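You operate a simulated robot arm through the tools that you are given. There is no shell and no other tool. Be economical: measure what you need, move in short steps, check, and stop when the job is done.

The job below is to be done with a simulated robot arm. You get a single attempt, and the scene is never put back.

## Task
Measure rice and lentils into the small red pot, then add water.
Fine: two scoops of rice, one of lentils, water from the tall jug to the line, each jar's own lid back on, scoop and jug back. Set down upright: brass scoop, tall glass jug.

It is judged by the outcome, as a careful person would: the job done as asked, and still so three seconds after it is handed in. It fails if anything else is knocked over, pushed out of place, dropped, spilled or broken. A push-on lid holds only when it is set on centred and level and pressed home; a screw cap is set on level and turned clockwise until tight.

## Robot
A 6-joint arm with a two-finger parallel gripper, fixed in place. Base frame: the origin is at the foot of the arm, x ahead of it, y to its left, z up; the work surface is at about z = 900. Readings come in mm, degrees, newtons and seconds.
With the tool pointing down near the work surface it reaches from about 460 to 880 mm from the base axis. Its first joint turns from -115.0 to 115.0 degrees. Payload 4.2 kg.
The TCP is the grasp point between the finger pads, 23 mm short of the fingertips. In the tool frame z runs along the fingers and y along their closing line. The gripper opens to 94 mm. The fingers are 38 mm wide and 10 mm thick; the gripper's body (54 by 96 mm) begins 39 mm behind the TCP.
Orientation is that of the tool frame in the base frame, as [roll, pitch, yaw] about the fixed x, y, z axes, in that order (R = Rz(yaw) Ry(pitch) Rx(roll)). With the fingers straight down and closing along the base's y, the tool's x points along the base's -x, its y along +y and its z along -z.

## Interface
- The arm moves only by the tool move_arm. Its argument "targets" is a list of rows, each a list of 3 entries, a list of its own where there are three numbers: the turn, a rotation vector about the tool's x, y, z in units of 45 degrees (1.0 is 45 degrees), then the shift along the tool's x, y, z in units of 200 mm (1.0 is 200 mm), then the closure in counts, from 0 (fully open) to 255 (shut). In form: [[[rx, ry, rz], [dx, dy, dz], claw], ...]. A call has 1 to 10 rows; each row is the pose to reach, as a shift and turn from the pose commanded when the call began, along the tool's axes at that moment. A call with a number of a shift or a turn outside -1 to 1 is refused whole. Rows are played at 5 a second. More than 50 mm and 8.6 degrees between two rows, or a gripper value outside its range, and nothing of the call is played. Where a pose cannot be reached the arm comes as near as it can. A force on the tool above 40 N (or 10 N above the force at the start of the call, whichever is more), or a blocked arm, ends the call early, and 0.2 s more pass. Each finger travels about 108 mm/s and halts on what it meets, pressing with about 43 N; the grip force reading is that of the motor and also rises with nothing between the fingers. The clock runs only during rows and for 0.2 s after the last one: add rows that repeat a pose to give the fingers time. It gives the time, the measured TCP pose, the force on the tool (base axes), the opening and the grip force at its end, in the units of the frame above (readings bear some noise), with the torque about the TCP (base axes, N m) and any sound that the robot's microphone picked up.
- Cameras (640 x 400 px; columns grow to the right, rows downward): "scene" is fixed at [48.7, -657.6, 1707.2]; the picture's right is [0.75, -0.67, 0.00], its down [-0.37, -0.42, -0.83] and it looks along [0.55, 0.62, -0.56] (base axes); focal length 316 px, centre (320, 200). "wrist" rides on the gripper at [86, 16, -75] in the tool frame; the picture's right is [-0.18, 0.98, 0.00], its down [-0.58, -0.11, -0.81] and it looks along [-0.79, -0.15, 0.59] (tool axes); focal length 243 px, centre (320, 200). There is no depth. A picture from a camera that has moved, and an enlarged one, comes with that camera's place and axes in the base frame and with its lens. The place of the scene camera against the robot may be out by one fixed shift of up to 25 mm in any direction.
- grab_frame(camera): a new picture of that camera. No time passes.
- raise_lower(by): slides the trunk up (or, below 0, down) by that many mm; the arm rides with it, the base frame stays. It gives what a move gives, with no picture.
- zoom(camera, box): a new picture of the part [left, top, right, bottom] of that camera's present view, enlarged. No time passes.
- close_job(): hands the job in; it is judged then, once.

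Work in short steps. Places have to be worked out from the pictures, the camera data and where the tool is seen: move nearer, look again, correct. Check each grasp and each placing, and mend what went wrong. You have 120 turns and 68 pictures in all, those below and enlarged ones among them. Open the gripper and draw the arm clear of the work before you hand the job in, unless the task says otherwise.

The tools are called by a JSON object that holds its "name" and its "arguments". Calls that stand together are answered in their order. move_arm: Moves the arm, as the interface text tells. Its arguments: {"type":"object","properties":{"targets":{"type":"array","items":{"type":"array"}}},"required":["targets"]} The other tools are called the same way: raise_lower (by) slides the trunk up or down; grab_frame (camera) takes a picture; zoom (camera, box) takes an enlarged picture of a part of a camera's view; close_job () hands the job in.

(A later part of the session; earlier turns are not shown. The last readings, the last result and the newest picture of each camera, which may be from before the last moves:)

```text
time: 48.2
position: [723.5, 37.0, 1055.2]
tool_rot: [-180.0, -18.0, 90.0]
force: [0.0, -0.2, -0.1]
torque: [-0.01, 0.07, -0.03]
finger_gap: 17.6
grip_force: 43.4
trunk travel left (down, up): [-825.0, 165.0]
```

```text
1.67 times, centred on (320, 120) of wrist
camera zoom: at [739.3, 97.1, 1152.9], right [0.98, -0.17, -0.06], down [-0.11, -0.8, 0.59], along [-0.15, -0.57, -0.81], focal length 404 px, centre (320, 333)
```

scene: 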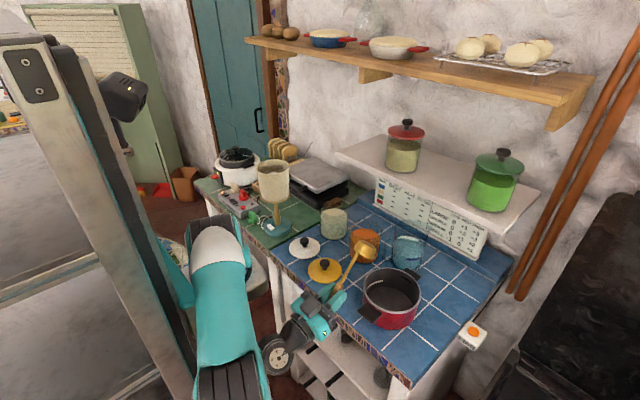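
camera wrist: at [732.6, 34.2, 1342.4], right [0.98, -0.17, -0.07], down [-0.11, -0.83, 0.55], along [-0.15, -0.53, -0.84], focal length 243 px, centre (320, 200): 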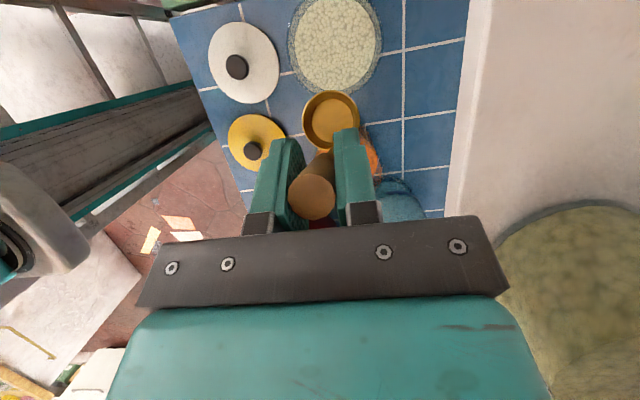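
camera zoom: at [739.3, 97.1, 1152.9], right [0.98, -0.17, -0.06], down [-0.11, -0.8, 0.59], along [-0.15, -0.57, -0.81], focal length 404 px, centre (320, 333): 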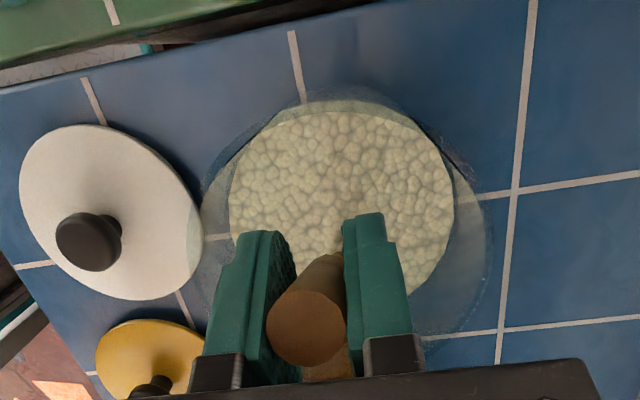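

The bowl is buried, forces nil. I level it at depth (pitch +20°), then lift straight up.

{"name": "move_arm", "arguments": {"targets": [[[0, 0.11, 0], [-0.026, 0, 0], 255], [[0, 0.222, 0], [-0.052, 0, -0.002], 255], [[0, 0.333, 0], [-0.077, 0, -0.004], 255], [[0, 0.444, 0], [-0.103, 0, -0.007], 255], [[0, 0.444, 0], [-0.103, 0, -0.007], 255]]}}

{"name": "move_arm", "arguments": {"targets": [[[0, 0, 0], [0.092, 0, -0.118], 255], [[0, 0, 0], [0.184, 0, -0.236], 255], [[0, 0, 0], [0.277, 0, -0.354], 255], [[0, 0, 0], [0.37, 0, -0.473], 255], [[0, 0, 0], [0.37, 0, -0.473], 255]]}}

{"name": "zoom", "arguments": {"camera": "wrist", "box": [200, 0, 440, 240]}}

{"name": "zoom", "arguments": {"camera": "scene", "box": [280, 150, 400, 250]}}

```text
time: 49.4
position: [724.0, 19.8, 1048.9]
tool_rot: [-179.9, -38.0, 90.0]
force: [1.1, -0.1, -2.2]
torque: [-0.09, 0.01, -0.01]
finger_gap: 17.7
grip_force: 43.2
trunk travel left (down, up): [-825.0, 165.0]
```

```text
time: 50.6
position: [723.9, 19.7, 1172.1]
tool_rot: [-179.9, -37.9, 90.0]
force: [-0.1, -0.5, -2.3]
torque: [-0.02, -0.04, 0.01]
finger_gap: 17.4
grip_force: 42.8
trunk travel left (down, up): [-825.0, 165.0]
```

```text
1.67 times, centred on (320, 120) of wrist
camera zoom: at [740.0, 42.1, 1284.3], right [0.98, -0.14, -0.11], down [-0.11, -0.95, 0.28], along [-0.15, -0.26, -0.95], focal length 404 px, centre (320, 333)
```

zoom: 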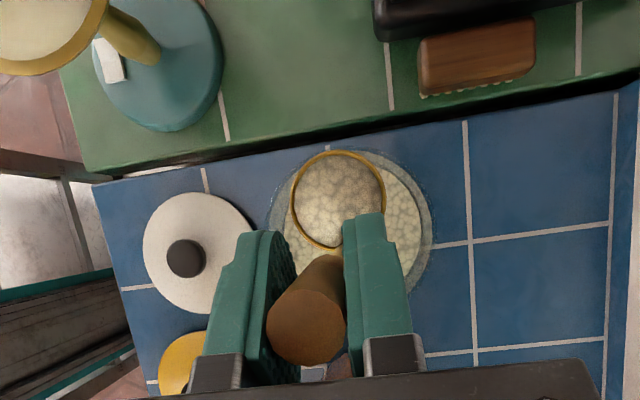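

```text
4.00 times, centred on (340, 200) of scene
camera zoom: at [48.7, -657.6, 1707.2], right [0.75, -0.67, 0.0], down [-0.37, -0.42, -0.83], along [0.55, 0.62, -0.56], focal length 1264 px, centre (240, 200)
```

zoom: 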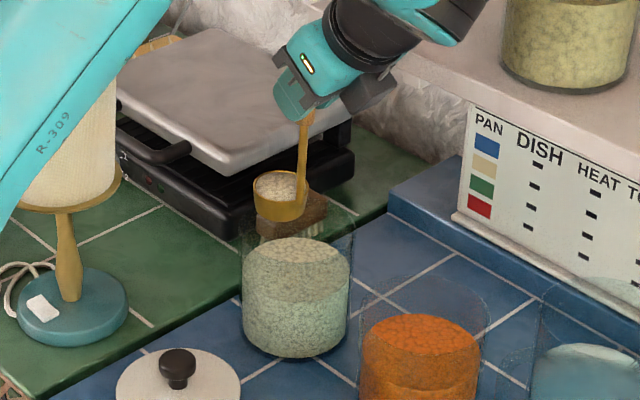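

A full, level scoop of rice. I carry it smoothly over to the pot in two calls.

{"name": "move_arm", "arguments": {"targets": [[[0, 0, 0], [-0.08, -0.04, -0.1], 255], [[0, 0, 0], [-0.19, -0.09, -0.22], 255], [[0, 0, 0], [-0.3, -0.14, -0.34], 255], [[0, 0, 0], [-0.41, -0.19, -0.47], 255], [[0, 0, 0], [-0.53, -0.245, -0.6], 255], [[0, 0, 0], [-0.61, -0.285, -0.69], 255], [[0, 0, 0], [-0.64, -0.3, -0.723], 255]]}}

{"name": "move_arm", "arguments": {"targets": [[[0, 0, 0], [-0.1, -0.04, -0.05], 255], [[0, 0, 0], [-0.24, -0.09, -0.12], 255], [[0, 0, 0], [-0.4, -0.155, -0.19], 255], [[0, 0, 0], [-0.56, -0.22, -0.27], 255], [[0, 0, 0], [-0.72, -0.28, -0.35], 255], [[0, 0, 0], [-0.84, -0.33, -0.41], 255], [[0, 0, 0], [-0.9, -0.35, -0.438], 255], [[0, 0, 0], [-0.9, -0.35, -0.438], 255]]}}

{"name": "grab_frame", "arguments": {"camera": "wrist"}}

```text
time: 52.2
position: [664.3, -169.0, 1207.2]
tool_rot: [179.9, -37.9, 90.0]
force: [0.6, 0.3, -2.2]
torque: [-0.04, 0.01, -0.01]
finger_gap: 17.6
grip_force: 43.0
trunk travel left (down, up): [-825.0, 165.0]
```

```text
time: 54.0
position: [594.9, -364.0, 1164.1]
tool_rot: [-180.0, -37.9, 89.9]
force: [0.2, -0.7, -2.0]
torque: [-0.06, 0.0, 0.01]
finger_gap: 17.7
grip_force: 43.0
trunk travel left (down, up): [-825.0, 165.0]
```

```text
32 pictures are left
camera wrist: at [610.8, -342.6, 1276.6], right [0.98, -0.14, -0.11], down [-0.11, -0.95, 0.28], along [-0.15, -0.26, -0.95], focal length 243 px, centre (320, 200)
```

wrist: 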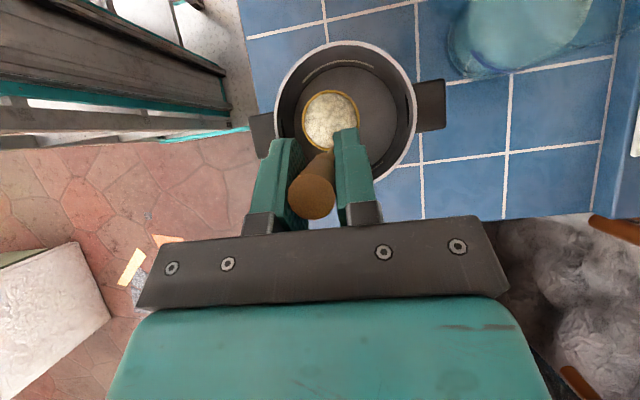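

Bowl is over the pot (pot centre ≈(607,-325)). I tilt it in steps while shifting so the lip stays over the pot.

{"name": "move_arm", "arguments": {"targets": [[[0, -0.167, 0], [0.018, 0.004, 0.053], 255], [[0, -0.333, 0], [0.037, 0.008, 0.107], 255], [[0, -0.5, 0], [0.055, 0.012, 0.16], 255], [[0, -0.667, 0], [0.073, 0.017, 0.213], 255], [[0, -0.833, 0], [0.092, 0.02, 0.267], 255], [[0, -1.0, 0], [0.11, 0.025, 0.32], 255]]}}

{"name": "move_arm", "arguments": {"targets": [[[0, -0.167, 0], [0.05, 0.004, 0.025], 255], [[0, -0.333, 0], [0.1, 0.008, 0.05], 255], [[0, -0.5, 0], [0.15, 0.012, 0.075], 255], [[0, -0.667, 0], [0.203, 0.017, 0.1], 255], [[0, -0.833, 0], [0.255, 0.02, 0.125], 255], [[0, -1.0, 0], [0.305, 0.025, 0.149], 255]]}}

{"name": "move_arm", "arguments": {"targets": [[[0, -0.14, 0], [0.043, 0.002, -0.015], 255], [[0, -0.28, 0], [0.087, 0.005, -0.03], 255], [[0, -0.42, 0], [0.13, 0.007, -0.045], 255], [[0, -0.556, 0], [0.174, 0.01, -0.06], 255], [[0, -0.556, 0], [0.174, 0.01, -0.06], 255]]}}

{"name": "zoom", "arguments": {"camera": "scene", "box": [310, 200, 470, 340]}}

```text
time: 55.4
position: [600.1, -310.7, 1127.9]
tool_rot: [-179.9, 7.1, 90.0]
force: [-0.3, -0.1, -2.4]
torque: [0.06, -0.01, -0.02]
finger_gap: 17.4
grip_force: 42.7
trunk travel left (down, up): [-825.0, 165.0]
```

```text
time: 56.8
position: [603.3, -250.4, 1091.5]
tool_rot: [179.9, 52.2, 89.9]
force: [-0.4, -0.2, -1.0]
torque: [0.16, -0.01, 0.01]
finger_gap: 17.4
grip_force: 42.7
trunk travel left (down, up): [-825.0, 165.0]
```

```text
time: 58.0
position: [606.7, -220.5, 1071.4]
tool_rot: [-180.0, 77.2, 90.0]
force: [1.0, -0.7, -1.5]
torque: [0.15, 0.02, -0.01]
finger_gap: 17.3
grip_force: 42.9
trunk travel left (down, up): [-825.0, 165.0]
```

```text
2.86 times, centred on (390, 270) of scene
camera zoom: at [48.7, -657.6, 1707.2], right [0.75, -0.67, 0.0], down [-0.37, -0.42, -0.83], along [0.55, 0.62, -0.56], focal length 902 px, centre (120, 0)
```

zoom: 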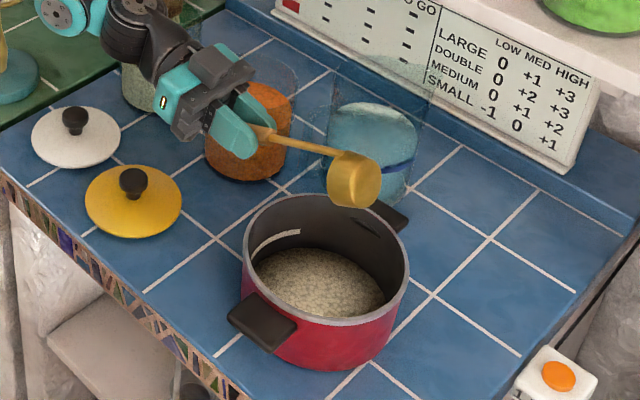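

All the rice landed in the pot. I right the scoop over the pot and return above the rice for the second scoop.

{"name": "move_arm", "arguments": {"targets": [[[0, 0.14, 0], [-0.033, -0.002, 0.032], 255], [[0, 0.28, 0], [-0.066, -0.005, 0.064], 255], [[0, 0.42, 0], [-0.1, -0.007, 0.096], 255], [[0, 0.556, 0], [-0.132, -0.01, 0.128], 255]]}}

{"name": "move_arm", "arguments": {"targets": [[[0, 0.167, 0], [-0.05, 0, -0.006], 255], [[0, 0.333, 0], [-0.1, 0, -0.012], 255], [[0, 0.5, 0], [-0.15, 0, -0.018], 255], [[0, 0.667, 0], [-0.195, 0, -0.024], 255], [[0, 0.833, 0], [-0.243, 0, -0.03], 255], [[0, 1.0, 0], [-0.29, 0, -0.036], 255]]}}

{"name": "move_arm", "arguments": {"targets": [[[0, 0.111, 0], [0.153, 0.061, -0.064], 255], [[0, 0.222, 0], [0.306, 0.122, -0.128], 255], [[0, 0.333, 0], [0.459, 0.183, -0.192], 255], [[0, 0.444, 0], [0.612, 0.244, -0.256], 255], [[0, 0.556, 0], [0.765, 0.305, -0.32], 255]]}}

{"name": "move_arm", "arguments": {"targets": [[[0, 0, 0], [0.15, 0.06, 0.06], 255], [[0, 0, 0], [0.3, 0.12, 0.12], 255], [[0, 0, 0], [0.45, 0.18, 0.18], 255], [[0, 0, 0], [0.6, 0.24, 0.24], 255], [[0, 0, 0], [0.7375, 0.305, 0.3025], 255], [[0, 0, 0], [0.7375, 0.305, 0.3025], 255]]}}

{"name": "zoom", "arguments": {"camera": "wrist", "box": [200, 0, 440, 240]}}

```text
time: 59.0
position: [605.0, -252.5, 1091.1]
tool_rot: [-179.9, 52.0, 90.1]
force: [0.8, 0.6, -1.8]
torque: [0.11, -0.02, -0.04]
finger_gap: 17.4
grip_force: 43.1
trunk travel left (down, up): [-825.0, 165.0]
```

```text
time: 60.4
position: [606.5, -282.4, 1140.0]
tool_rot: [-179.8, 7.0, 90.0]
force: [0.8, 0.1, -1.1]
torque: [0.06, 0.01, 0.01]
finger_gap: 17.4
grip_force: 43.1
trunk travel left (down, up): [-825.0, 165.0]
```

```text
time: 61.6
position: [666.3, -122.4, 1185.1]
tool_rot: [-179.9, -18.0, 90.0]
force: [0.2, -0.4, -1.5]
torque: [0.05, -0.03, -0.02]
finger_gap: 17.4
grip_force: 43.8
trunk travel left (down, up): [-825.0, 165.0]
```

```text
time: 63.0
position: [725.8, 37.0, 1173.8]
tool_rot: [-179.9, -17.9, 90.0]
force: [0.2, 0.4, -0.9]
torque: [-0.04, 0.02, 0.0]
finger_gap: 17.4
grip_force: 42.8
trunk travel left (down, up): [-825.0, 165.0]
```

```text
1.67 times, centred on (320, 120) of wrist
camera zoom: at [743.3, 96.0, 1271.2], right [0.98, -0.18, -0.06], down [-0.11, -0.8, 0.59], along [-0.15, -0.57, -0.81], focal length 404 px, centre (320, 333)
```

zoom: 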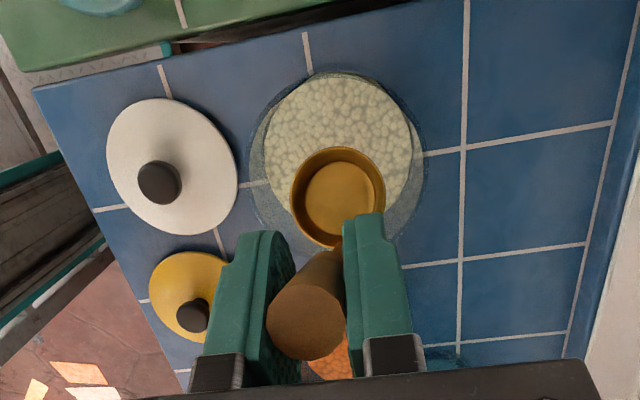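

Scoop is empty; same dip again, levelled and lifted.

{"name": "move_arm", "arguments": {"targets": [[[0, 0, 0], [-0.062, 0, 0.19], 255], [[0, 0, 0], [-0.124, 0, 0.38], 255], [[0, 0, 0], [-0.187, 0, 0.575], 255], [[0, 0, 0], [-0.187, 0, 0.575], 255]]}}

{"name": "move_arm", "arguments": {"targets": [[[0, 0.11, 0], [-0.026, 0, 0], 255], [[0, 0.222, 0], [-0.052, 0, -0.002], 255], [[0, 0.333, 0], [-0.077, 0, -0.004], 255], [[0, 0.444, 0], [-0.103, 0, -0.007], 255], [[0, 0.444, 0], [-0.103, 0, -0.007], 255]]}}

{"name": "move_arm", "arguments": {"targets": [[[0, 0, 0], [0.092, 0, -0.118], 255], [[0, 0, 0], [0.184, 0, -0.236], 255], [[0, 0, 0], [0.277, 0, -0.354], 255], [[0, 0, 0], [0.37, 0, -0.473], 255], [[0, 0, 0], [0.37, 0, -0.473], 255]]}}

{"name": "zoom", "arguments": {"camera": "wrist", "box": [200, 0, 440, 240]}}

```text
time: 64.0
position: [727.5, 37.1, 1054.9]
tool_rot: [179.8, -18.0, 90.1]
force: [-3.0, -0.5, 19.0]
torque: [-0.01, 0.34, 0.0]
finger_gap: 17.5
grip_force: 42.9
trunk travel left (down, up): [-825.0, 165.0]
```

```text
time: 65.2
position: [725.9, 16.5, 1046.5]
tool_rot: [-179.8, -38.1, 89.9]
force: [0.5, -0.6, -1.5]
torque: [-0.06, 0.03, 0.0]
finger_gap: 17.7
grip_force: 42.7
trunk travel left (down, up): [-825.0, 165.0]
```

```text
time: 66.4
position: [728.8, 18.1, 1166.5]
tool_rot: [-179.9, -37.9, 90.0]
force: [0.7, 1.4, -2.1]
torque: [-0.03, 0.0, -0.01]
finger_gap: 17.6
grip_force: 43.4
trunk travel left (down, up): [-825.0, 165.0]
```

```text
1.67 times, centred on (320, 120) of wrist
camera zoom: at [744.2, 40.1, 1279.8], right [0.98, -0.14, -0.11], down [-0.11, -0.95, 0.28], along [-0.15, -0.26, -0.95], focal length 404 px, centre (320, 333)
```

zoom: 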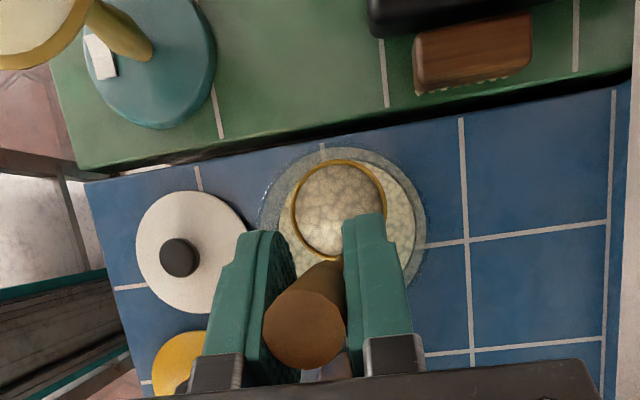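

Scoop is full again (the bowl briefly touched the jar floor at 19 N; next dip I'll go a bit shallower). Carry to the pot as before.

{"name": "move_arm", "arguments": {"targets": [[[0, 0, 0], [-0.08, -0.04, -0.1], 255], [[0, 0, 0], [-0.19, -0.09, -0.22], 255], [[0, 0, 0], [-0.3, -0.14, -0.34], 255], [[0, 0, 0], [-0.41, -0.19, -0.47], 255], [[0, 0, 0], [-0.53, -0.245, -0.6], 255], [[0, 0, 0], [-0.61, -0.285, -0.69], 255], [[0, 0, 0], [-0.64, -0.3, -0.723], 255]]}}

{"name": "move_arm", "arguments": {"targets": [[[0, 0, 0], [-0.1, -0.04, -0.05], 255], [[0, 0, 0], [-0.24, -0.08, -0.12], 255], [[0, 0, 0], [-0.4, -0.14, -0.19], 255], [[0, 0, 0], [-0.56, -0.19, -0.27], 255], [[0, 0, 0], [-0.72, -0.25, -0.35], 255], [[0, 0, 0], [-0.82, -0.28, -0.41], 255], [[0, 0, 0], [-0.87, -0.3, -0.438], 255], [[0, 0, 0], [-0.87, -0.3, -0.438], 255]]}}

{"name": "zoom", "arguments": {"camera": "wrist", "box": [220, 0, 460, 240]}}

```text
time: 68.0
position: [666.4, -172.8, 1202.9]
tool_rot: [-180.0, -37.9, 90.0]
force: [0.0, -0.3, -2.4]
torque: [-0.04, -0.01, 0.0]
finger_gap: 17.7
grip_force: 43.0
trunk travel left (down, up): [-825.0, 165.0]
```

```text
time: 69.8
position: [606.4, -360.8, 1165.0]
tool_rot: [180.0, -37.9, 90.0]
force: [0.2, 0.5, -1.5]
torque: [-0.01, -0.01, -0.03]
finger_gap: 17.6
grip_force: 43.0
trunk travel left (down, up): [-825.0, 165.0]
```

```text
1.67 times, centred on (340, 120) of wrist
camera zoom: at [621.9, -338.8, 1277.8], right [0.98, -0.15, -0.11], down [-0.11, -0.95, 0.28], along [-0.15, -0.26, -0.95], focal length 404 px, centre (287, 333)
```

zoom: 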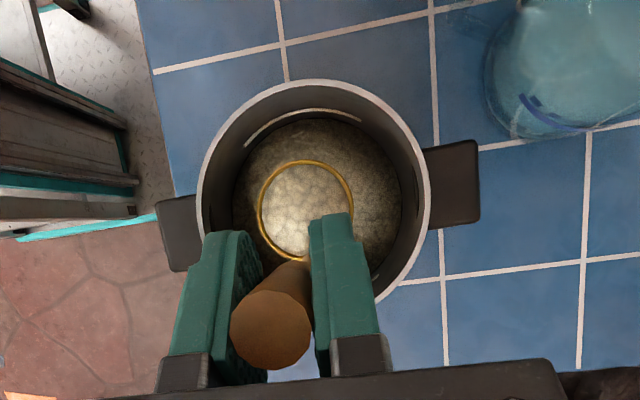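

Well over the pot; tilt out the second scoop.

{"name": "move_arm", "arguments": {"targets": [[[0, -0.167, 0], [0.018, 0, 0.053], 255], [[0, -0.333, 0], [0.037, 0, 0.107], 255], [[0, -0.5, 0], [0.055, 0, 0.16], 255], [[0, -0.667, 0], [0.073, 0, 0.213], 255], [[0, -0.833, 0], [0.092, 0, 0.267], 255], [[0, -1.0, 0], [0.11, 0, 0.32], 255]]}}

{"name": "move_arm", "arguments": {"targets": [[[0, -0.167, 0], [0.05, 0, 0.025], 255], [[0, -0.333, 0], [0.1, 0, 0.05], 255], [[0, -0.5, 0], [0.15, 0, 0.075], 255], [[0, -0.667, 0], [0.203, 0, 0.1], 255], [[0, -0.833, 0], [0.255, 0, 0.125], 255], [[0, -1.0, 0], [0.305, 0, 0.149], 255]]}}

{"name": "move_arm", "arguments": {"targets": [[[0, -0.14, 0], [0.043, 0, -0.015], 255], [[0, -0.28, 0], [0.087, 0, -0.03], 255], [[0, -0.42, 0], [0.13, 0, -0.045], 255], [[0, -0.556, 0], [0.174, 0, -0.06], 255], [[0, -0.556, 0], [0.174, 0, -0.06], 255]]}}

{"name": "zoom", "arguments": {"camera": "scene", "box": [310, 200, 470, 340]}}

```text
time: 71.2
position: [607.2, -306.5, 1127.5]
tool_rot: [-179.9, 7.3, 90.1]
force: [0.4, -1.0, -1.7]
torque: [0.04, 0.02, 0.0]
finger_gap: 17.4
grip_force: 42.6
trunk travel left (down, up): [-825.0, 165.0]
```

```text
time: 72.6
position: [607.5, -250.1, 1089.7]
tool_rot: [-180.0, 52.2, 90.0]
force: [-0.4, -0.7, -0.5]
torque: [0.15, -0.03, 0.0]
finger_gap: 17.3
grip_force: 43.2
trunk travel left (down, up): [-825.0, 165.0]
```

```text
time: 73.8
position: [607.7, -220.5, 1071.4]
tool_rot: [-180.0, 77.1, 89.9]
force: [0.0, 0.7, -0.5]
torque: [0.17, -0.01, 0.02]
finger_gap: 17.5
grip_force: 43.4
trunk travel left (down, up): [-825.0, 165.0]
```

```text
2.86 times, centred on (390, 270) of scene
camera zoom: at [48.7, -657.6, 1707.2], right [0.75, -0.67, 0.0], down [-0.37, -0.42, -0.83], along [0.55, 0.62, -0.56], focal length 902 px, centre (120, 0)
```

zoom: 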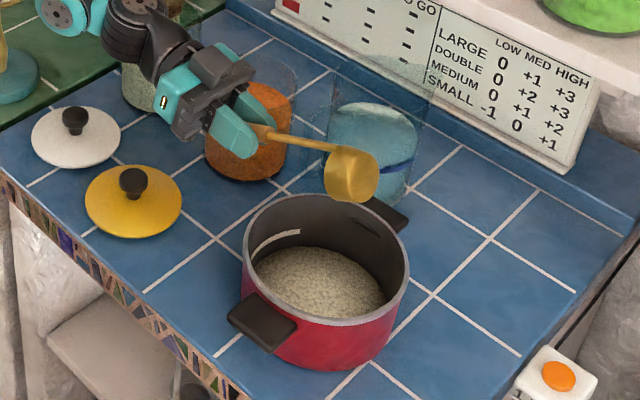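

Second scoop is in. Now righting the scoop, higher, then above the lentil jar (720,-131).

{"name": "move_arm", "arguments": {"targets": [[[0, 0.14, 0], [-0.033, 0, 0.032], 255], [[0, 0.28, 0], [-0.066, 0, 0.064], 255], [[0, 0.42, 0], [-0.1, 0, 0.096], 255], [[0, 0.556, 0], [-0.132, 0, 0.128], 255]]}}

{"name": "move_arm", "arguments": {"targets": [[[0, 0.167, 0], [-0.071, 0, -0.024], 255], [[0, 0.333, 0], [-0.142, 0, -0.048], 255], [[0, 0.5, 0], [-0.214, 0, -0.072], 255], [[0, 0.667, 0], [-0.285, 0, -0.096], 255], [[0, 0.833, 0], [-0.356, 0, -0.12], 255], [[0, 1.0, 0], [-0.4275, 0, -0.144], 255]]}}

{"name": "move_arm", "arguments": {"targets": [[[0, 0.111, 0], [0.147, 0.112, -0.018], 255], [[0, 0.222, 0], [0.294, 0.224, -0.036], 255], [[0, 0.333, 0], [0.441, 0.336, -0.054], 255], [[0, 0.444, 0], [0.588, 0.448, -0.072], 255], [[0, 0.556, 0], [0.7345, 0.56, -0.09], 255], [[0, 0.556, 0], [0.7345, 0.56, -0.09], 255]]}}

{"name": "zoom", "arguments": {"camera": "wrist", "box": [200, 0, 440, 240]}}

```text
time: 74.8
position: [607.7, -250.4, 1090.4]
tool_rot: [-179.7, 52.0, 90.2]
force: [0.4, 0.4, -2.1]
torque: [0.14, 0.0, -0.02]
finger_gap: 17.4
grip_force: 43.2
trunk travel left (down, up): [-825.0, 165.0]
```

```text
time: 76.2
position: [608.5, -279.3, 1175.0]
tool_rot: [180.0, 7.0, 90.1]
force: [-0.1, 0.0, -0.9]
torque: [0.05, 0.02, -0.01]
finger_gap: 17.5
grip_force: 43.1
trunk travel left (down, up): [-825.0, 165.0]
```

```text
time: 77.6
position: [721.0, -131.6, 1178.1]
tool_rot: [-179.9, -18.1, 90.0]
force: [-0.1, -0.5, -0.3]
torque: [0.01, 0.04, 0.01]
finger_gap: 17.5
grip_force: 43.0
trunk travel left (down, up): [-825.0, 165.0]
```

```text
1.67 times, centred on (320, 120) of wrist
camera zoom: at [736.3, -73.1, 1275.1], right [0.98, -0.17, -0.06], down [-0.11, -0.8, 0.59], along [-0.15, -0.57, -0.81], focal length 404 px, centre (320, 333)
```

zoom: 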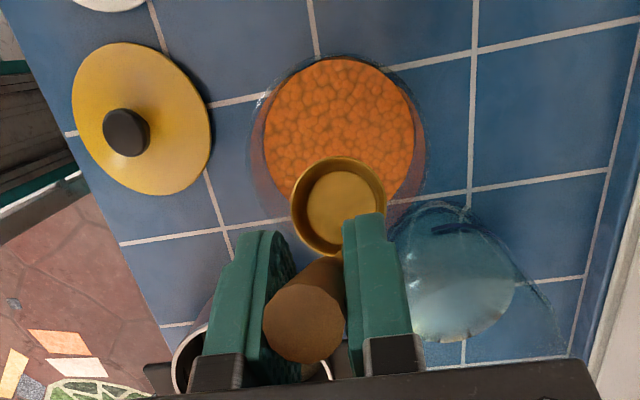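

Lentil jar centre refines to ≈(722,-121). I shift +8 mm in y, dip slightly shallower, level and lift.

{"name": "move_arm", "arguments": {"targets": [[[0, 0, 0], [0.007, 0, 0.108], 255], [[0, 0, 0], [-0.044, 0, 0.265], 255], [[0, 0, 0], [-0.095, 0, 0.424], 255], [[0, 0, 0], [-0.147, 0, 0.583], 255], [[0, 0, 0], [-0.147, 0, 0.583], 255]]}}

{"name": "move_arm", "arguments": {"targets": [[[0, 0.125, 0], [-0.026, 0, 0], 255], [[0, 0.25, 0], [-0.052, 0, -0.002], 255], [[0, 0.375, 0], [-0.077, 0, -0.004], 255], [[0, 0.5, 0], [-0.103, 0, -0.007], 255], [[0, 0.5, 0], [-0.103, 0, -0.007], 255]]}}

{"name": "move_arm", "arguments": {"targets": [[[0, 0, 0], [0.099, 0, -0.116], 255], [[0, 0, 0], [0.198, 0, -0.232], 255], [[0, 0, 0], [0.297, 0, -0.348], 255], [[0, 0, 0], [0.396, 0, -0.464], 255], [[0, 0, 0], [0.396, 0, -0.464], 255]]}}

{"name": "zoom", "arguments": {"camera": "wrist", "box": [200, 0, 440, 240]}}

```text
time: 78.8
position: [720.7, -124.3, 1055.5]
tool_rot: [179.9, -17.9, 90.0]
force: [-0.2, -0.7, -1.8]
torque: [-0.02, 0.02, -0.02]
finger_gap: 17.6
grip_force: 42.7
trunk travel left (down, up): [-825.0, 165.0]
```

```text
time: 80.0
position: [719.4, -143.6, 1050.6]
tool_rot: [-179.9, -40.5, 89.9]
force: [0.1, -0.8, -1.3]
torque: [-0.03, 0.0, -0.03]
finger_gap: 17.5
grip_force: 43.4
trunk travel left (down, up): [-825.0, 165.0]
```

```text
time: 81.2
position: [719.7, -142.1, 1170.5]
tool_rot: [-180.0, -40.5, 90.0]
force: [-0.5, -0.1, -1.7]
torque: [-0.07, -0.03, -0.02]
finger_gap: 17.5
grip_force: 42.9
trunk travel left (down, up): [-825.0, 165.0]
```

```text
1.67 times, centred on (320, 120) of wrist
camera zoom: at [734.3, -125.3, 1283.5], right [0.98, -0.14, -0.12], down [-0.11, -0.97, 0.24], along [-0.15, -0.22, -0.96], focal length 404 px, centre (320, 333)
```

zoom: 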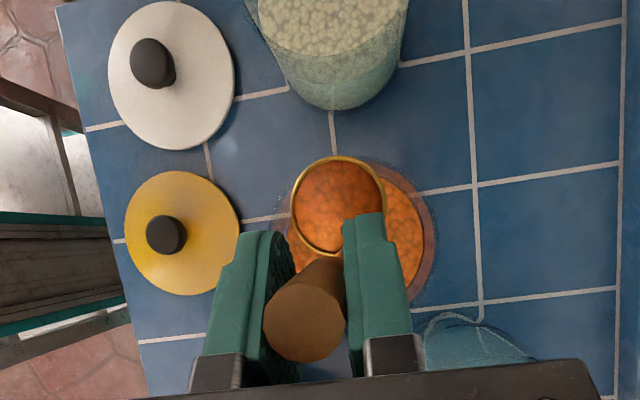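

Full scoop of lentils. Carry to the pot.

{"name": "move_arm", "arguments": {"targets": [[[0, 0, 0], [-0.06, -0.05, -0.09], 255], [[0, 0, 0], [-0.15, -0.14, -0.21], 255], [[0, 0, 0], [-0.277, -0.25, -0.368], 255], [[0, 0, 0], [-0.4, -0.32, -0.44], 255], [[0, 0, 0], [-0.53, -0.39, -0.51], 255], [[0, 0, 0], [-0.66, -0.46, -0.585], 255], [[0, 0, 0], [-0.78, -0.53, -0.65], 255], [[0, 0, 0], [-0.845, -0.565, -0.688], 255], [[0, 0, 0], [-0.845, -0.565, -0.688], 255]]}}

{"name": "move_arm", "arguments": {"targets": [[[0, -0.167, 0], [0.018, 0, 0.053], 255], [[0, -0.333, 0], [0.037, 0, 0.107], 255], [[0, -0.5, 0], [0.055, 0, 0.16], 255], [[0, -0.667, 0], [0.073, 0, 0.213], 255], [[0, -0.833, 0], [0.092, 0, 0.267], 255], [[0, -1.0, 0], [0.11, 0, 0.32], 255]]}}

{"name": "move_arm", "arguments": {"targets": [[[0, -0.167, 0], [0.05, 0, 0.025], 255], [[0, -0.333, 0], [0.1, 0, 0.05], 255], [[0, -0.5, 0], [0.15, 0, 0.075], 255], [[0, -0.667, 0], [0.203, 0, 0.1], 255], [[0, -0.833, 0], [0.255, 0, 0.125], 255], [[0, -1.0, 0], [0.305, 0, 0.149], 255]]}}

{"name": "move_arm", "arguments": {"targets": [[[0, -0.15, 0], [0.043, 0, -0.015], 255], [[0, -0.3, 0], [0.087, 0, -0.03], 255], [[0, -0.45, 0], [0.13, 0, -0.045], 255], [[0, -0.6, 0], [0.174, 0, -0.06], 255], [[0, -0.6, 0], [0.174, 0, -0.06], 255]]}}

{"name": "zoom", "arguments": {"camera": "scene", "box": [310, 200, 470, 340]}}

```text
time: 83.2
position: [600.4, -351.9, 1161.2]
tool_rot: [180.0, -40.3, 90.0]
force: [-0.6, 0.5, -2.1]
torque: [-0.05, -0.01, -0.01]
finger_gap: 17.5
grip_force: 42.8
out of reach, approached as far as the arm can: row 7, 8, 9
trunk travel left (down, up): [-825.0, 165.0]
```

```text
time: 84.6
position: [600.3, -294.8, 1126.8]
tool_rot: [-180.0, 4.6, 90.0]
force: [0.1, 0.2, -1.4]
torque: [0.1, -0.01, 0.02]
finger_gap: 17.3
grip_force: 43.3
trunk travel left (down, up): [-825.0, 165.0]
```

```text
time: 86.0
position: [600.1, -237.9, 1094.2]
tool_rot: [179.9, 49.7, 90.0]
force: [-0.2, -1.3, -1.3]
torque: [0.16, -0.02, 0.03]
finger_gap: 17.4
grip_force: 43.0
trunk travel left (down, up): [-825.0, 165.0]
```

```text
time: 87.2
position: [600.0, -206.5, 1074.4]
tool_rot: [-180.0, 76.6, 90.1]
force: [0.3, 0.1, -0.6]
torque: [0.14, 0.03, -0.02]
finger_gap: 17.2
grip_force: 43.3
trunk travel left (down, up): [-825.0, 165.0]
```

```text
2.86 times, centred on (390, 270) of scene
camera zoom: at [48.7, -657.6, 1707.2], right [0.75, -0.67, 0.0], down [-0.37, -0.42, -0.83], along [0.55, 0.62, -0.56], focal length 902 px, centre (120, 0)
```

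zoom: 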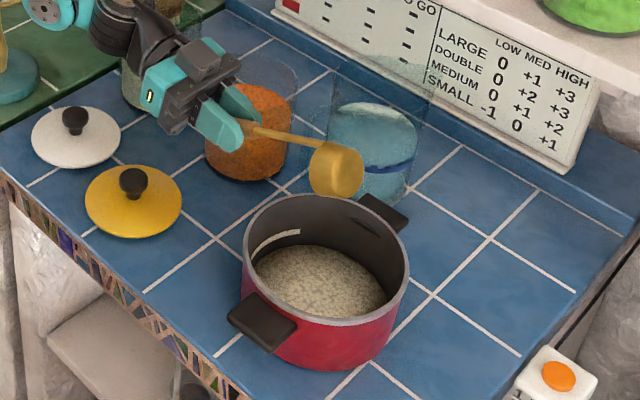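

No orange visible; I zoom into pot and bowl to see whether the lentils came out.

{"name": "zoom", "arguments": {"camera": "scene", "box": [360, 240, 430, 330]}}

```text
4.44 times, centred on (395, 285) of scene
camera zoom: at [48.7, -657.6, 1707.2], right [0.75, -0.67, 0.0], down [-0.37, -0.42, -0.83], along [0.55, 0.62, -0.56], focal length 1404 px, centre (-13, -178)
```

zoom: 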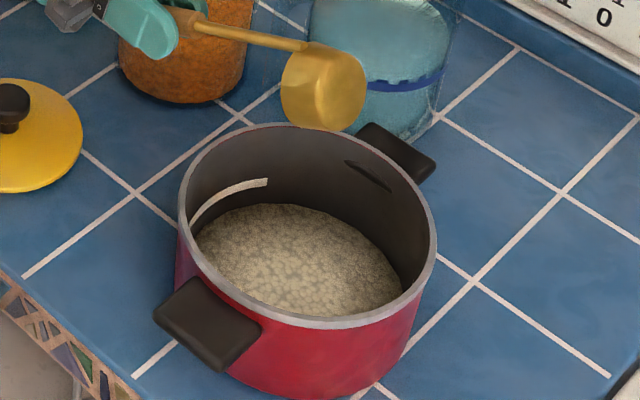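

The pot's content shows one texture. I right the scoop over the pot and check the bowl.

{"name": "move_arm", "arguments": {"targets": [[[0, 0.15, 0], [-0.033, 0, 0.032], 255], [[0, 0.3, 0], [-0.066, 0, 0.064], 255], [[0, 0.45, 0], [-0.1, 0, 0.096], 255], [[0, 0.6, 0], [-0.132, 0, 0.128], 255]]}}

{"name": "move_arm", "arguments": {"targets": [[[0, 0.167, 0], [-0.071, 0, -0.024], 255], [[0, 0.333, 0], [-0.142, 0, -0.048], 255], [[0, 0.5, 0], [-0.214, 0, -0.072], 255], [[0, 0.667, 0], [-0.285, 0, -0.096], 255], [[0, 0.833, 0], [-0.356, 0, -0.12], 255], [[0, 1.0, 0], [-0.4275, 0, -0.144], 255], [[0, 1.0, 0], [-0.4275, 0, -0.144], 255]]}}

{"name": "zoom", "arguments": {"camera": "wrist", "box": [220, 0, 460, 240]}}

```text
time: 88.2
position: [599.7, -235.9, 1094.4]
tool_rot: [-179.9, 49.5, 90.1]
force: [0.1, 0.0, -2.1]
torque: [0.12, 0.03, -0.01]
finger_gap: 17.5
grip_force: 43.1
trunk travel left (down, up): [-825.0, 165.0]
```

```text
time: 89.8
position: [600.5, -270.0, 1179.0]
tool_rot: [-179.9, 4.4, 90.1]
force: [0.1, 0.0, -1.2]
torque: [0.06, 0.02, 0.0]
finger_gap: 17.3
grip_force: 43.2
trunk travel left (down, up): [-825.0, 165.0]
```

```text
1.67 times, centred on (340, 120) of wrist
camera zoom: at [615.9, -178.3, 1247.8], right [0.98, -0.18, 0.01], down [-0.11, -0.52, 0.85], along [-0.15, -0.84, -0.53], focal length 404 px, centre (287, 333)
```

zoom: 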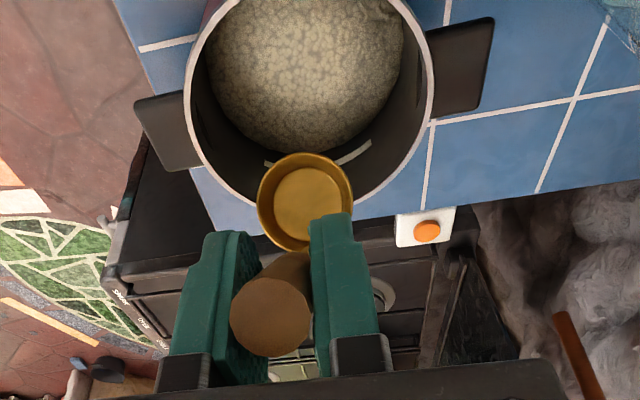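

Bowl is empty, so two rice and one lentils are in. Now I bring the scoop back above its spot, turning it to its original heading.

{"name": "move_arm", "arguments": {"targets": [[[0.013, 0, 0.166], [0.047, -0.05, -0.05], 255], [[0.026, 0, 0.332], [0.095, -0.1, -0.1], 255], [[0.039, 0, 0.498], [0.143, -0.15, -0.15], 255], [[0.052, 0, 0.665], [0.19, -0.2, -0.19], 255], [[0.065, 0, 0.831], [0.238, -0.25, -0.23], 255], [[0.078, 0, 0.997], [0.285, -0.3, -0.273], 255]]}}

{"name": "move_arm", "arguments": {"targets": [[[0.013, 0, 0.166], [0, 0, 0], 255], [[0.026, 0, 0.332], [0, 0, 0], 255], [[0.039, 0, 0.498], [0, 0, 0], 255], [[0.052, 0, 0.665], [0, 0, 0], 255], [[0.065, 0, 0.831], [0, 0, 0], 255], [[0.078, 0, 0.997], [0, 0, 0], 255]]}}

{"name": "move_arm", "arguments": {"targets": [[[0, 0.167, 0], [0, 0, 0], 255], [[0, 0.333, 0], [0, 0, 0], 255], [[0, 0.5, 0], [0, 0, 0], 255], [[0, 0.667, 0], [0, 0, 0], 255], [[0, 0.833, 0], [0, 0, 0], 255], [[0, 1.0, 0], [0, 0, 0], 255], [[0, 1.0, 0], [0, 0, 0], 255]]}}

{"name": "grab_frame", "arguments": {"camera": "wrist"}}

```text
time: 91.2
position: [539.5, -208.2, 1228.3]
tool_rot: [-179.9, 4.6, 44.9]
force: [0.9, 0.0, -1.3]
torque: [0.04, -0.01, 0.02]
finger_gap: 17.4
grip_force: 43.1
trunk travel left (down, up): [-825.0, 165.0]
```

```text
time: 92.6
position: [538.3, -209.5, 1228.1]
tool_rot: [179.9, 4.5, -0.3]
force: [-0.3, 0.5, -1.6]
torque: [0.0, -0.09, -0.01]
finger_gap: 17.3
grip_force: 42.7
trunk travel left (down, up): [-825.0, 165.0]
```

```text
time: 94.2
position: [543.0, -210.3, 1229.3]
tool_rot: [179.8, -40.6, 0.1]
force: [-0.5, 0.7, -1.5]
torque: [0.02, 0.04, 0.01]
finger_gap: 17.5
grip_force: 43.1
trunk travel left (down, up): [-825.0, 165.0]
```

```text
21 pictures are left
camera wrist: at [559.2, -226.3, 1342.4], right [-0.14, -0.98, -0.12], down [-0.97, 0.11, 0.24], along [-0.22, 0.15, -0.96], focal length 243 px, centre (320, 200)
```

wrist: 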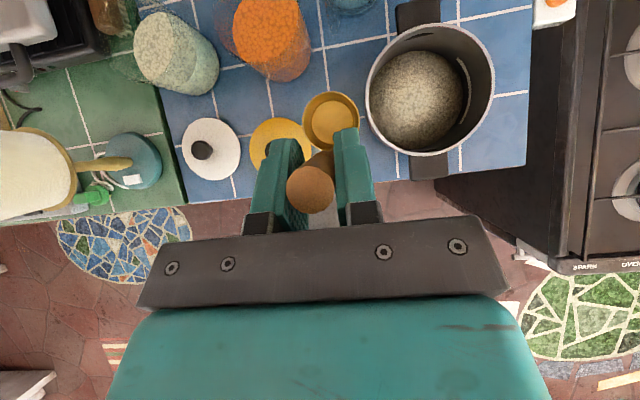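

All reachable. I lower the scoop to just above the table at its old spot (TCP z≈1045).

{"name": "move_arm", "arguments": {"targets": [[[0, -0.01, 0], [-0.15, 0, 0.165], 255], [[0, -0.02, 0], [-0.3, 0, 0.335], 255], [[0, -0.03, 0], [-0.45, 0, 0.505], 255], [[0, -0.04, 0], [-0.56, 0, 0.628], 255], [[0, -0.045, 0], [-0.612, 0, 0.686], 255], [[0, -0.045, 0], [-0.612, 0, 0.686], 255]]}}

{"name": "zoom", "arguments": {"camera": "scene", "box": [290, 210, 400, 310]}}

```text
time: 95.6
position: [564.3, -226.3, 1043.3]
tool_rot: [180.0, -38.4, 0.2]
force: [0.0, -0.6, -1.6]
torque: [0.0, 0.06, -0.01]
finger_gap: 17.8
grip_force: 43.7
out of reach, approached as far as the arm can: row 1, 2, 3, 4, 5, 6
trunk travel left (down, up): [-825.0, 165.0]
```

```text
4.00 times, centred on (345, 260) of scene
camera zoom: at [48.7, -657.6, 1707.2], right [0.75, -0.67, 0.0], down [-0.37, -0.42, -0.83], along [0.55, 0.62, -0.56], focal length 1264 px, centre (220, -40)
```

zoom: 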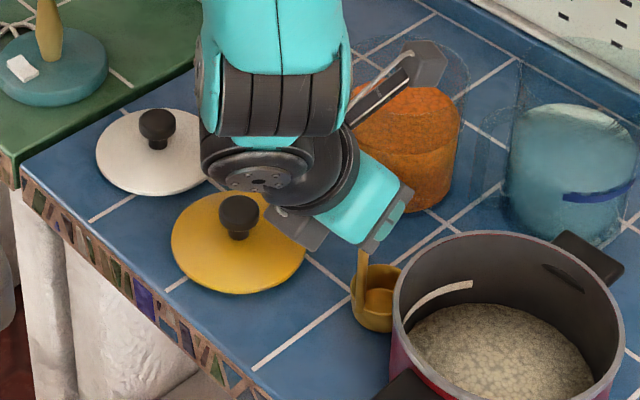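

Reach limit pushed it to (564,-226), near the pot – I won't set it there. Raising the trunk gives the arm more room; then I re-approach.

{"name": "raise_lower", "arguments": {"by": 150}}

{"name": "move_arm", "arguments": {"targets": [[[0, 0, 0], [-0.102, -0.08, -0.08], 255], [[0, 0, 0], [-0.22, -0.08, 0.064], 255], [[0, 0, 0], [-0.33, -0.08, 0.208], 255], [[0, 0, 0], [-0.45, -0.08, 0.36], 255], [[0, 0, 0], [-0.5585, -0.08, 0.495], 255], [[0, 0, 0], [-0.5585, -0.08, 0.495], 255]]}}

```text
time: 97.3
position: [565.4, -227.9, 1193.8]
tool_rot: [179.8, -38.4, 0.1]
force: [1.1, 0.1, -1.3]
torque: [0.02, 0.03, 0.02]
finger_gap: 17.1
grip_force: 42.9
trunk travel left (down, up): [-975.0, 15.0]
```

```text
time: 98.7
position: [541.4, -210.2, 1044.9]
tool_rot: [179.9, -38.5, 0.1]
force: [-0.1, -0.1, -0.9]
torque: [-0.02, 0.03, -0.01]
finger_gap: 17.5
grip_force: 42.7
out of reach, approached as far as the arm can: row 1, 2, 3
trunk travel left (down, up): [-975.0, 15.0]
```

In place now at (541,-210). I lower in small steps watching the force.

{"name": "move_arm", "arguments": {"targets": [[[0, 0, 0], [-0.009, 0, 0.012], 255], [[0, 0, 0], [-0.0185, 0, 0.0235], 255]]}}

{"name": "zoom", "arguments": {"camera": "scene", "box": [310, 240, 380, 310]}}

```text
time: 99.3
position: [541.9, -211.9, 1040.5]
tool_rot: [179.9, -38.6, 0.0]
force: [-1.5, 1.6, 26.2]
torque: [0.28, -0.27, 0.01]
finger_gap: 17.5
grip_force: 43.0
trunk travel left (down, up): [-975.0, 15.0]
```

```text
5.71 times, centred on (345, 275) of scene
camera zoom: at [48.7, -657.6, 1707.2], right [0.75, -0.67, 0.0], down [-0.37, -0.42, -0.83], along [0.55, 0.62, -0.56], focal length 1805 px, centre (177, -229)
```

zoom: 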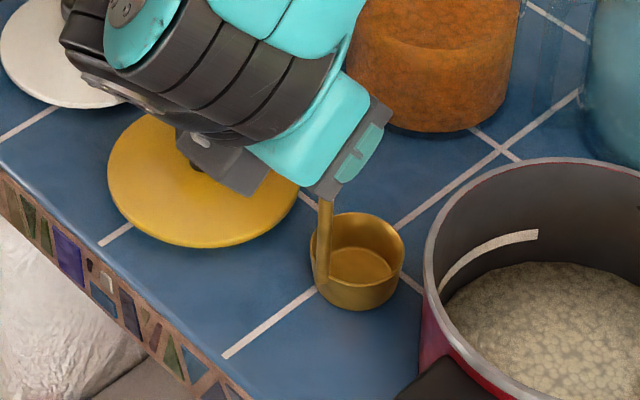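

Bottom is on the table (26 N). I ease up 1.5 mm and open the fingers.

{"name": "move_arm", "arguments": {"targets": [[[0, 0, 0], [0.0047, 0, -0.006], 255], [[0, 0, 0], [0.0047, 0, -0.006], 180], [[0, 0, 0], [0.0047, 0, -0.006], 100], [[0, 0, 0], [0.0047, 0, -0.006], 0], [[0, 0, 0], [0.0047, 0, -0.006], 0], [[0, 0, 0], [0.0047, 0, -0.006], 0]]}}

{"name": "zoom", "arguments": {"camera": "wrist", "box": [200, 40, 440, 240]}}

```text
time: 100.7
position: [540.3, -210.6, 1039.8]
tool_rot: [179.9, -38.4, 0.1]
force: [-0.4, -0.2, -0.6]
torque: [-0.01, 0.02, -0.02]
finger_gap: 94.2
grip_force: 0.1
trunk travel left (down, up): [-975.0, 15.0]
```

```text
2.00 times, centred on (320, 140) of wrist
camera zoom: at [561.1, -227.7, 1153.5], right [-0.14, -0.98, -0.11], down [-0.96, 0.11, 0.27], along [-0.25, 0.15, -0.96], focal length 485 px, centre (320, 320)
```

zoom: 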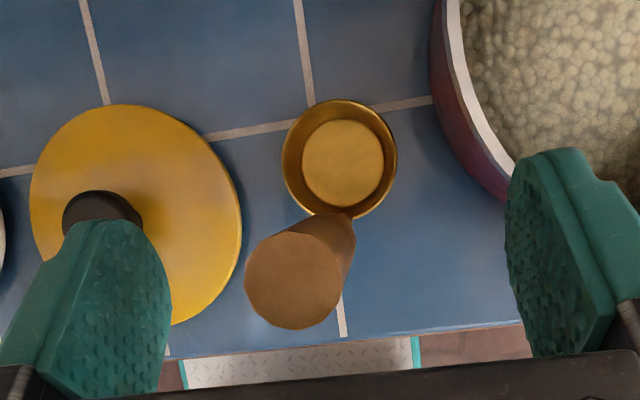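

Scoop stands upright on its spot. I lift clear and go above the yellow lid, tool vertical.

{"name": "move_arm", "arguments": {"targets": [[[0, 0, 0], [0.12, 0, -0.15], 0], [[0, 0, 0], [0.24, 0, -0.3], 0], [[0, 0, 0], [0.36, 0, -0.45], 0], [[0, 0, 0], [0.466, 0, -0.588], 0]]}}

{"name": "move_arm", "arguments": {"targets": [[[0, -0.17, 0], [-0.055, -0.11, 0.1], 0], [[0, -0.34, 0], [-0.11, -0.22, 0.2], 0], [[0, -0.51, 0], [-0.18, -0.33, 0.31], 0], [[0, -0.68, 0], [-0.25, -0.44, 0.44], 0], [[0, -0.853, 0], [-0.329, -0.545, 0.568], 0], [[0, -0.853, 0], [-0.329, -0.545, 0.568], 0]]}}

{"name": "grab_frame", "arguments": {"camera": "wrist"}}

```text
time: 101.7
position: [563.1, -227.8, 1185.3]
tool_rot: [-180.0, -38.4, -0.1]
force: [1.4, -0.3, -0.5]
torque: [0.02, -0.02, 0.0]
finger_gap: 93.9
grip_force: 0.0
out of reach, approached as far as the arm can: row 2, 3, 4
trunk travel left (down, up): [-975.0, 15.0]
```

```text
time: 103.1
position: [583.3, -144.3, 1054.7]
tool_rot: [-180.0, 0.0, 0.2]
force: [0.8, -0.5, -0.3]
torque: [0.02, -0.01, 0.0]
finger_gap: 93.9
grip_force: 0.0
out of reach, approached as far as the arm can: row 5, 6
trunk travel left (down, up): [-975.0, 15.0]
```

```text
17 pictures are left
camera wrist: at [667.9, -160.9, 1129.6], right [-0.18, -0.98, 0.0], down [-0.58, 0.11, 0.81], along [-0.79, 0.15, -0.59], focal length 243 px, centre (320, 200)
```

wrist: 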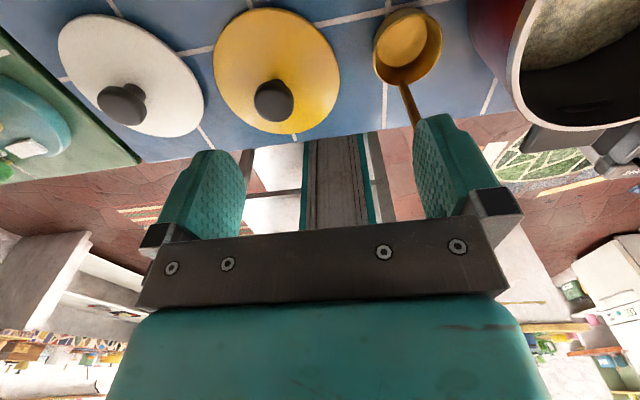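

Yellow knob computes to (557,-98), white knob to (577,36). The raised trunk limits close reach, so I go up 150 and bring the trunk back down 150.

{"name": "move_arm", "arguments": {"targets": [[[0, 0, 0], [0, 0, -0.2], 0], [[0, 0, 0], [0, 0, -0.4], 0], [[0, 0, 0], [0, 0, -0.6], 0], [[0, 0, 0], [0, 0, -0.75], 0]]}}

{"name": "raise_lower", "arguments": {"by": -150}}

{"name": "move_arm", "arguments": {"targets": [[[0, 0, 0], [-0.065, -0.12, 0.05], 0], [[0, 0, 0], [-0.13, -0.23, 0.1], 0], [[0, 0, 0], [-0.13, -0.23, 0.25], 0], [[0, 0, 0], [-0.13, -0.23, 0.4], 0], [[0, 0, 0], [-0.13, -0.23, 0.4], 0]]}}

{"name": "grab_frame", "arguments": {"camera": "wrist"}}

```text
time: 104.1
position: [583.9, -145.6, 1206.9]
tool_rot: [180.0, -0.1, 0.3]
force: [0.1, -0.5, -0.3]
torque: [-0.02, 0.01, 0.02]
finger_gap: 94.0
grip_force: 0.1
out of reach, approached as far as the arm can: row 4
trunk travel left (down, up): [-975.0, 15.0]
```

```text
time: 105.9
position: [584.5, -144.5, 1056.7]
tool_rot: [179.9, -0.1, 0.3]
force: [0.4, 0.2, 0.0]
torque: [0.02, 0.03, 0.03]
finger_gap: 94.0
grip_force: 0.1
trunk travel left (down, up): [-825.0, 165.0]
```

```text
time: 107.1
position: [554.9, -139.2, 974.1]
tool_rot: [-179.8, -0.1, 0.7]
force: [0.8, -0.1, 0.0]
torque: [0.01, -0.01, 0.04]
finger_gap: 93.7
grip_force: 0.1
out of reach, approached as far as the arm can: row 1, 2, 3, 4, 5
trunk travel left (down, up): [-825.0, 165.0]
```

```text
16 pictures are left
camera wrist: at [639.8, -154.9, 1049.9], right [-0.17, -0.98, 0.0], down [-0.58, 0.1, 0.81], along [-0.79, 0.14, -0.59], focal length 243 px, centre (320, 200)
```

wrist: 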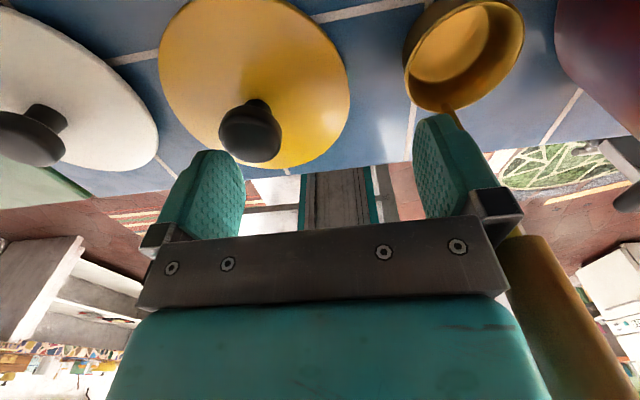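

Wrist turn limit prevents y>-140 at this heading, and the scoop handle is close. I go straight up, then turn to yaw 90 for the lids.

{"name": "move_arm", "arguments": {"targets": [[[0, 0, 0], [0, 0, -0.2], 0], [[0, 0, 0], [0, 0, -0.4], 0], [[0, 0, 0], [0, 0, -0.6], 0], [[0, 0, 0], [0, 0, -0.8], 0]]}}

{"name": "move_arm", "arguments": {"targets": [[[0, 0, -0.17], [0, -0.03, 0], 0], [[0, 0, -0.34], [0, -0.07, 0], 0], [[0, 0, -0.51], [0, -0.1, 0], 0], [[0, 0, -0.68], [0, -0.14, 0], 0], [[0, 0, -0.85], [0, -0.17, 0], 0], [[0, 0, -1.0], [0, -0.205, 0], 0]]}}

{"name": "move_arm", "arguments": {"targets": [[[0, 0, -0.17], [0, 0, 0], 0], [[0, 0, -0.34], [0, 0, 0], 0], [[0, 0, -0.51], [0, 0, 0], 0], [[0, 0, -0.68], [0, 0, 0], 0], [[0, 0, -0.85], [0, 0, 0], 0], [[0, 0, -1.0], [0, 0, 0], 0]]}}

```text
time: 108.1
position: [554.4, -139.1, 1134.2]
tool_rot: [-179.9, -0.1, 0.4]
force: [0.5, -0.3, -0.3]
torque: [0.01, 0.02, 0.01]
finger_gap: 94.1
grip_force: 0.0
trunk travel left (down, up): [-825.0, 165.0]
```

```text
time: 109.5
position: [551.6, -97.9, 1134.9]
tool_rot: [180.0, -0.2, 45.4]
force: [0.7, 0.2, 0.2]
torque: [0.0, -0.02, 0.02]
finger_gap: 94.1
grip_force: 0.1
trunk travel left (down, up): [-825.0, 165.0]
```

```text
time: 110.9
position: [551.7, -97.6, 1135.3]
tool_rot: [180.0, 0.1, 90.4]
force: [-0.1, -0.6, 0.2]
torque: [0.02, 0.04, 0.02]
finger_gap: 93.9
grip_force: 0.0
trunk travel left (down, up): [-825.0, 165.0]
```

Triangulation gives the yellow knob at (556,-97.5,930). I descend onto it and close gently.

{"name": "move_arm", "arguments": {"targets": [[[0, 0, 0], [0, 0.02, 0.2], 0], [[0, 0, 0], [0, 0.02, 0.4], 0], [[0, 0, 0], [0, 0.02, 0.6], 0], [[0, 0, 0], [0, 0.02, 0.8], 0], [[0, 0, 0], [0, 0.02, 0.9], 0], [[0, 0, 0], [0, 0.02, 0.98], 0], [[0, 0, 0], [0, 0.02, 0.98], 0]]}}

{"name": "move_arm", "arguments": {"targets": [[[0, 0, 0], [0, 0, 0], 100], [[0, 0, 0], [0, 0, 0], 150], [[0, 0, 0], [0, 0, 0], 255], [[0, 0, 0], [0, 0, 0], 255], [[0, 0, 0], [0, 0, 0], 255]]}}

{"name": "grab_frame", "arguments": {"camera": "wrist"}}

```text
time: 112.5
position: [557.1, -97.3, 937.9]
tool_rot: [179.9, 0.0, 90.3]
force: [1.0, -0.6, 0.0]
torque: [0.02, 0.01, 0.0]
finger_gap: 94.2
grip_force: 0.1
trunk travel left (down, up): [-825.0, 165.0]
```

```text
time: 113.7
position: [556.9, -97.6, 938.6]
tool_rot: [179.9, -0.1, 90.3]
force: [-0.6, 0.9, -1.3]
torque: [0.01, 0.01, 0.06]
finger_gap: 32.7
grip_force: 43.4
trunk travel left (down, up): [-825.0, 165.0]
```

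```text
15 pictures are left
camera wrist: at [571.9, -10.8, 1013.6], right [0.98, -0.18, 0.0], down [-0.11, -0.58, 0.81], along [-0.14, -0.79, -0.59], focal length 243 px, centre (320, 200)
```

wrist: 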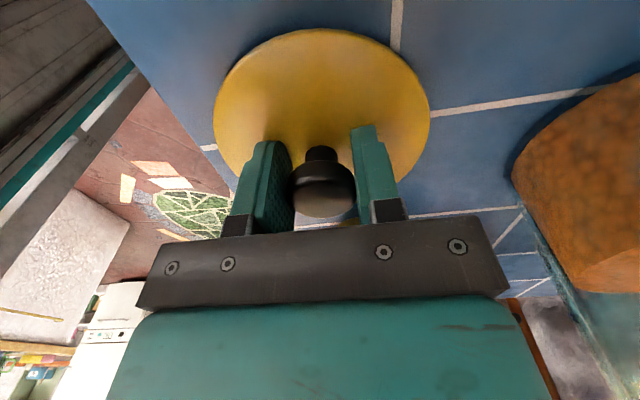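

Knob held (32.7 mm). I lift the yellow lid and carry it above the lentil jar at (723.5,-122.5).

{"name": "move_arm", "arguments": {"targets": [[[0, 0, 0], [0, 0, -0.25], 255], [[0, 0, 0], [0, 0, -0.5], 255], [[0, 0, 0], [0, 0, -0.75], 255], [[0, 0, 0], [-0.031, 0.208, -0.75], 255], [[0, 0, 0], [-0.062, 0.415, -0.75], 255], [[0, 0, 0], [-0.094, 0.625, -0.75], 255], [[0, 0, 0], [-0.125, 0.835, -0.75], 255], [[0, 0, 0], [-0.125, 0.835, -0.75], 255]]}}

{"name": "grab_frame", "arguments": {"camera": "wrist"}}

{"name": "zoom", "arguments": {"camera": "scene", "box": [320, 190, 420, 280]}}

```text
time: 115.5
position: [721.6, -123.0, 1088.9]
tool_rot: [179.9, 0.0, 90.3]
force: [-0.8, -0.1, -0.6]
torque: [0.0, 0.01, -0.01]
finger_gap: 32.6
grip_force: 42.6
trunk travel left (down, up): [-825.0, 165.0]
```

```text
14 pictures are left
camera wrist: at [738.3, -36.6, 1163.6], right [0.98, -0.18, 0.0], down [-0.11, -0.58, 0.81], along [-0.14, -0.79, -0.59], focal length 243 px, centre (320, 200)
```

wrist: 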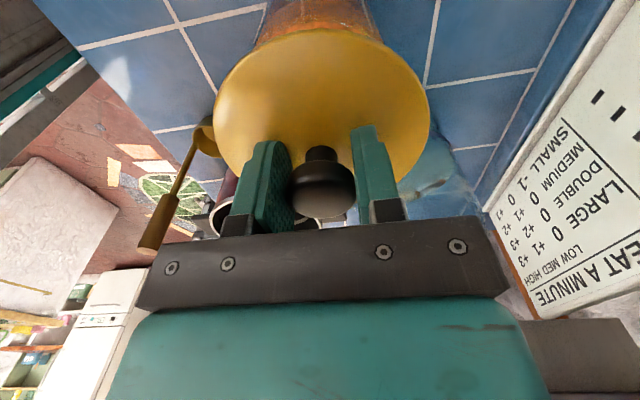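

```text
4.44 times, centred on (370, 235) of scene
camera zoom: at [48.7, -657.6, 1707.2], right [0.75, -0.67, 0.0], down [-0.37, -0.42, -0.83], along [0.55, 0.62, -0.56], focal length 1404 px, centre (98, 44)
```

zoom: 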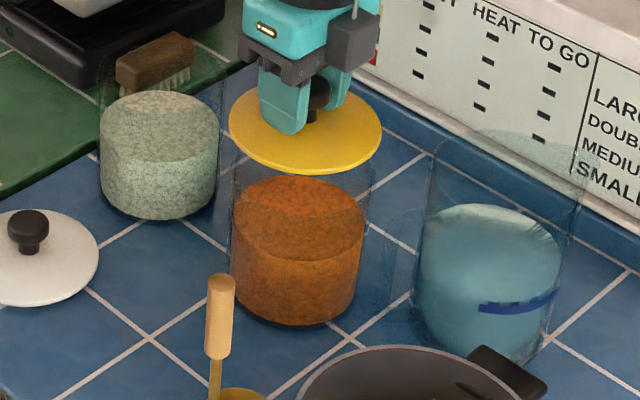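

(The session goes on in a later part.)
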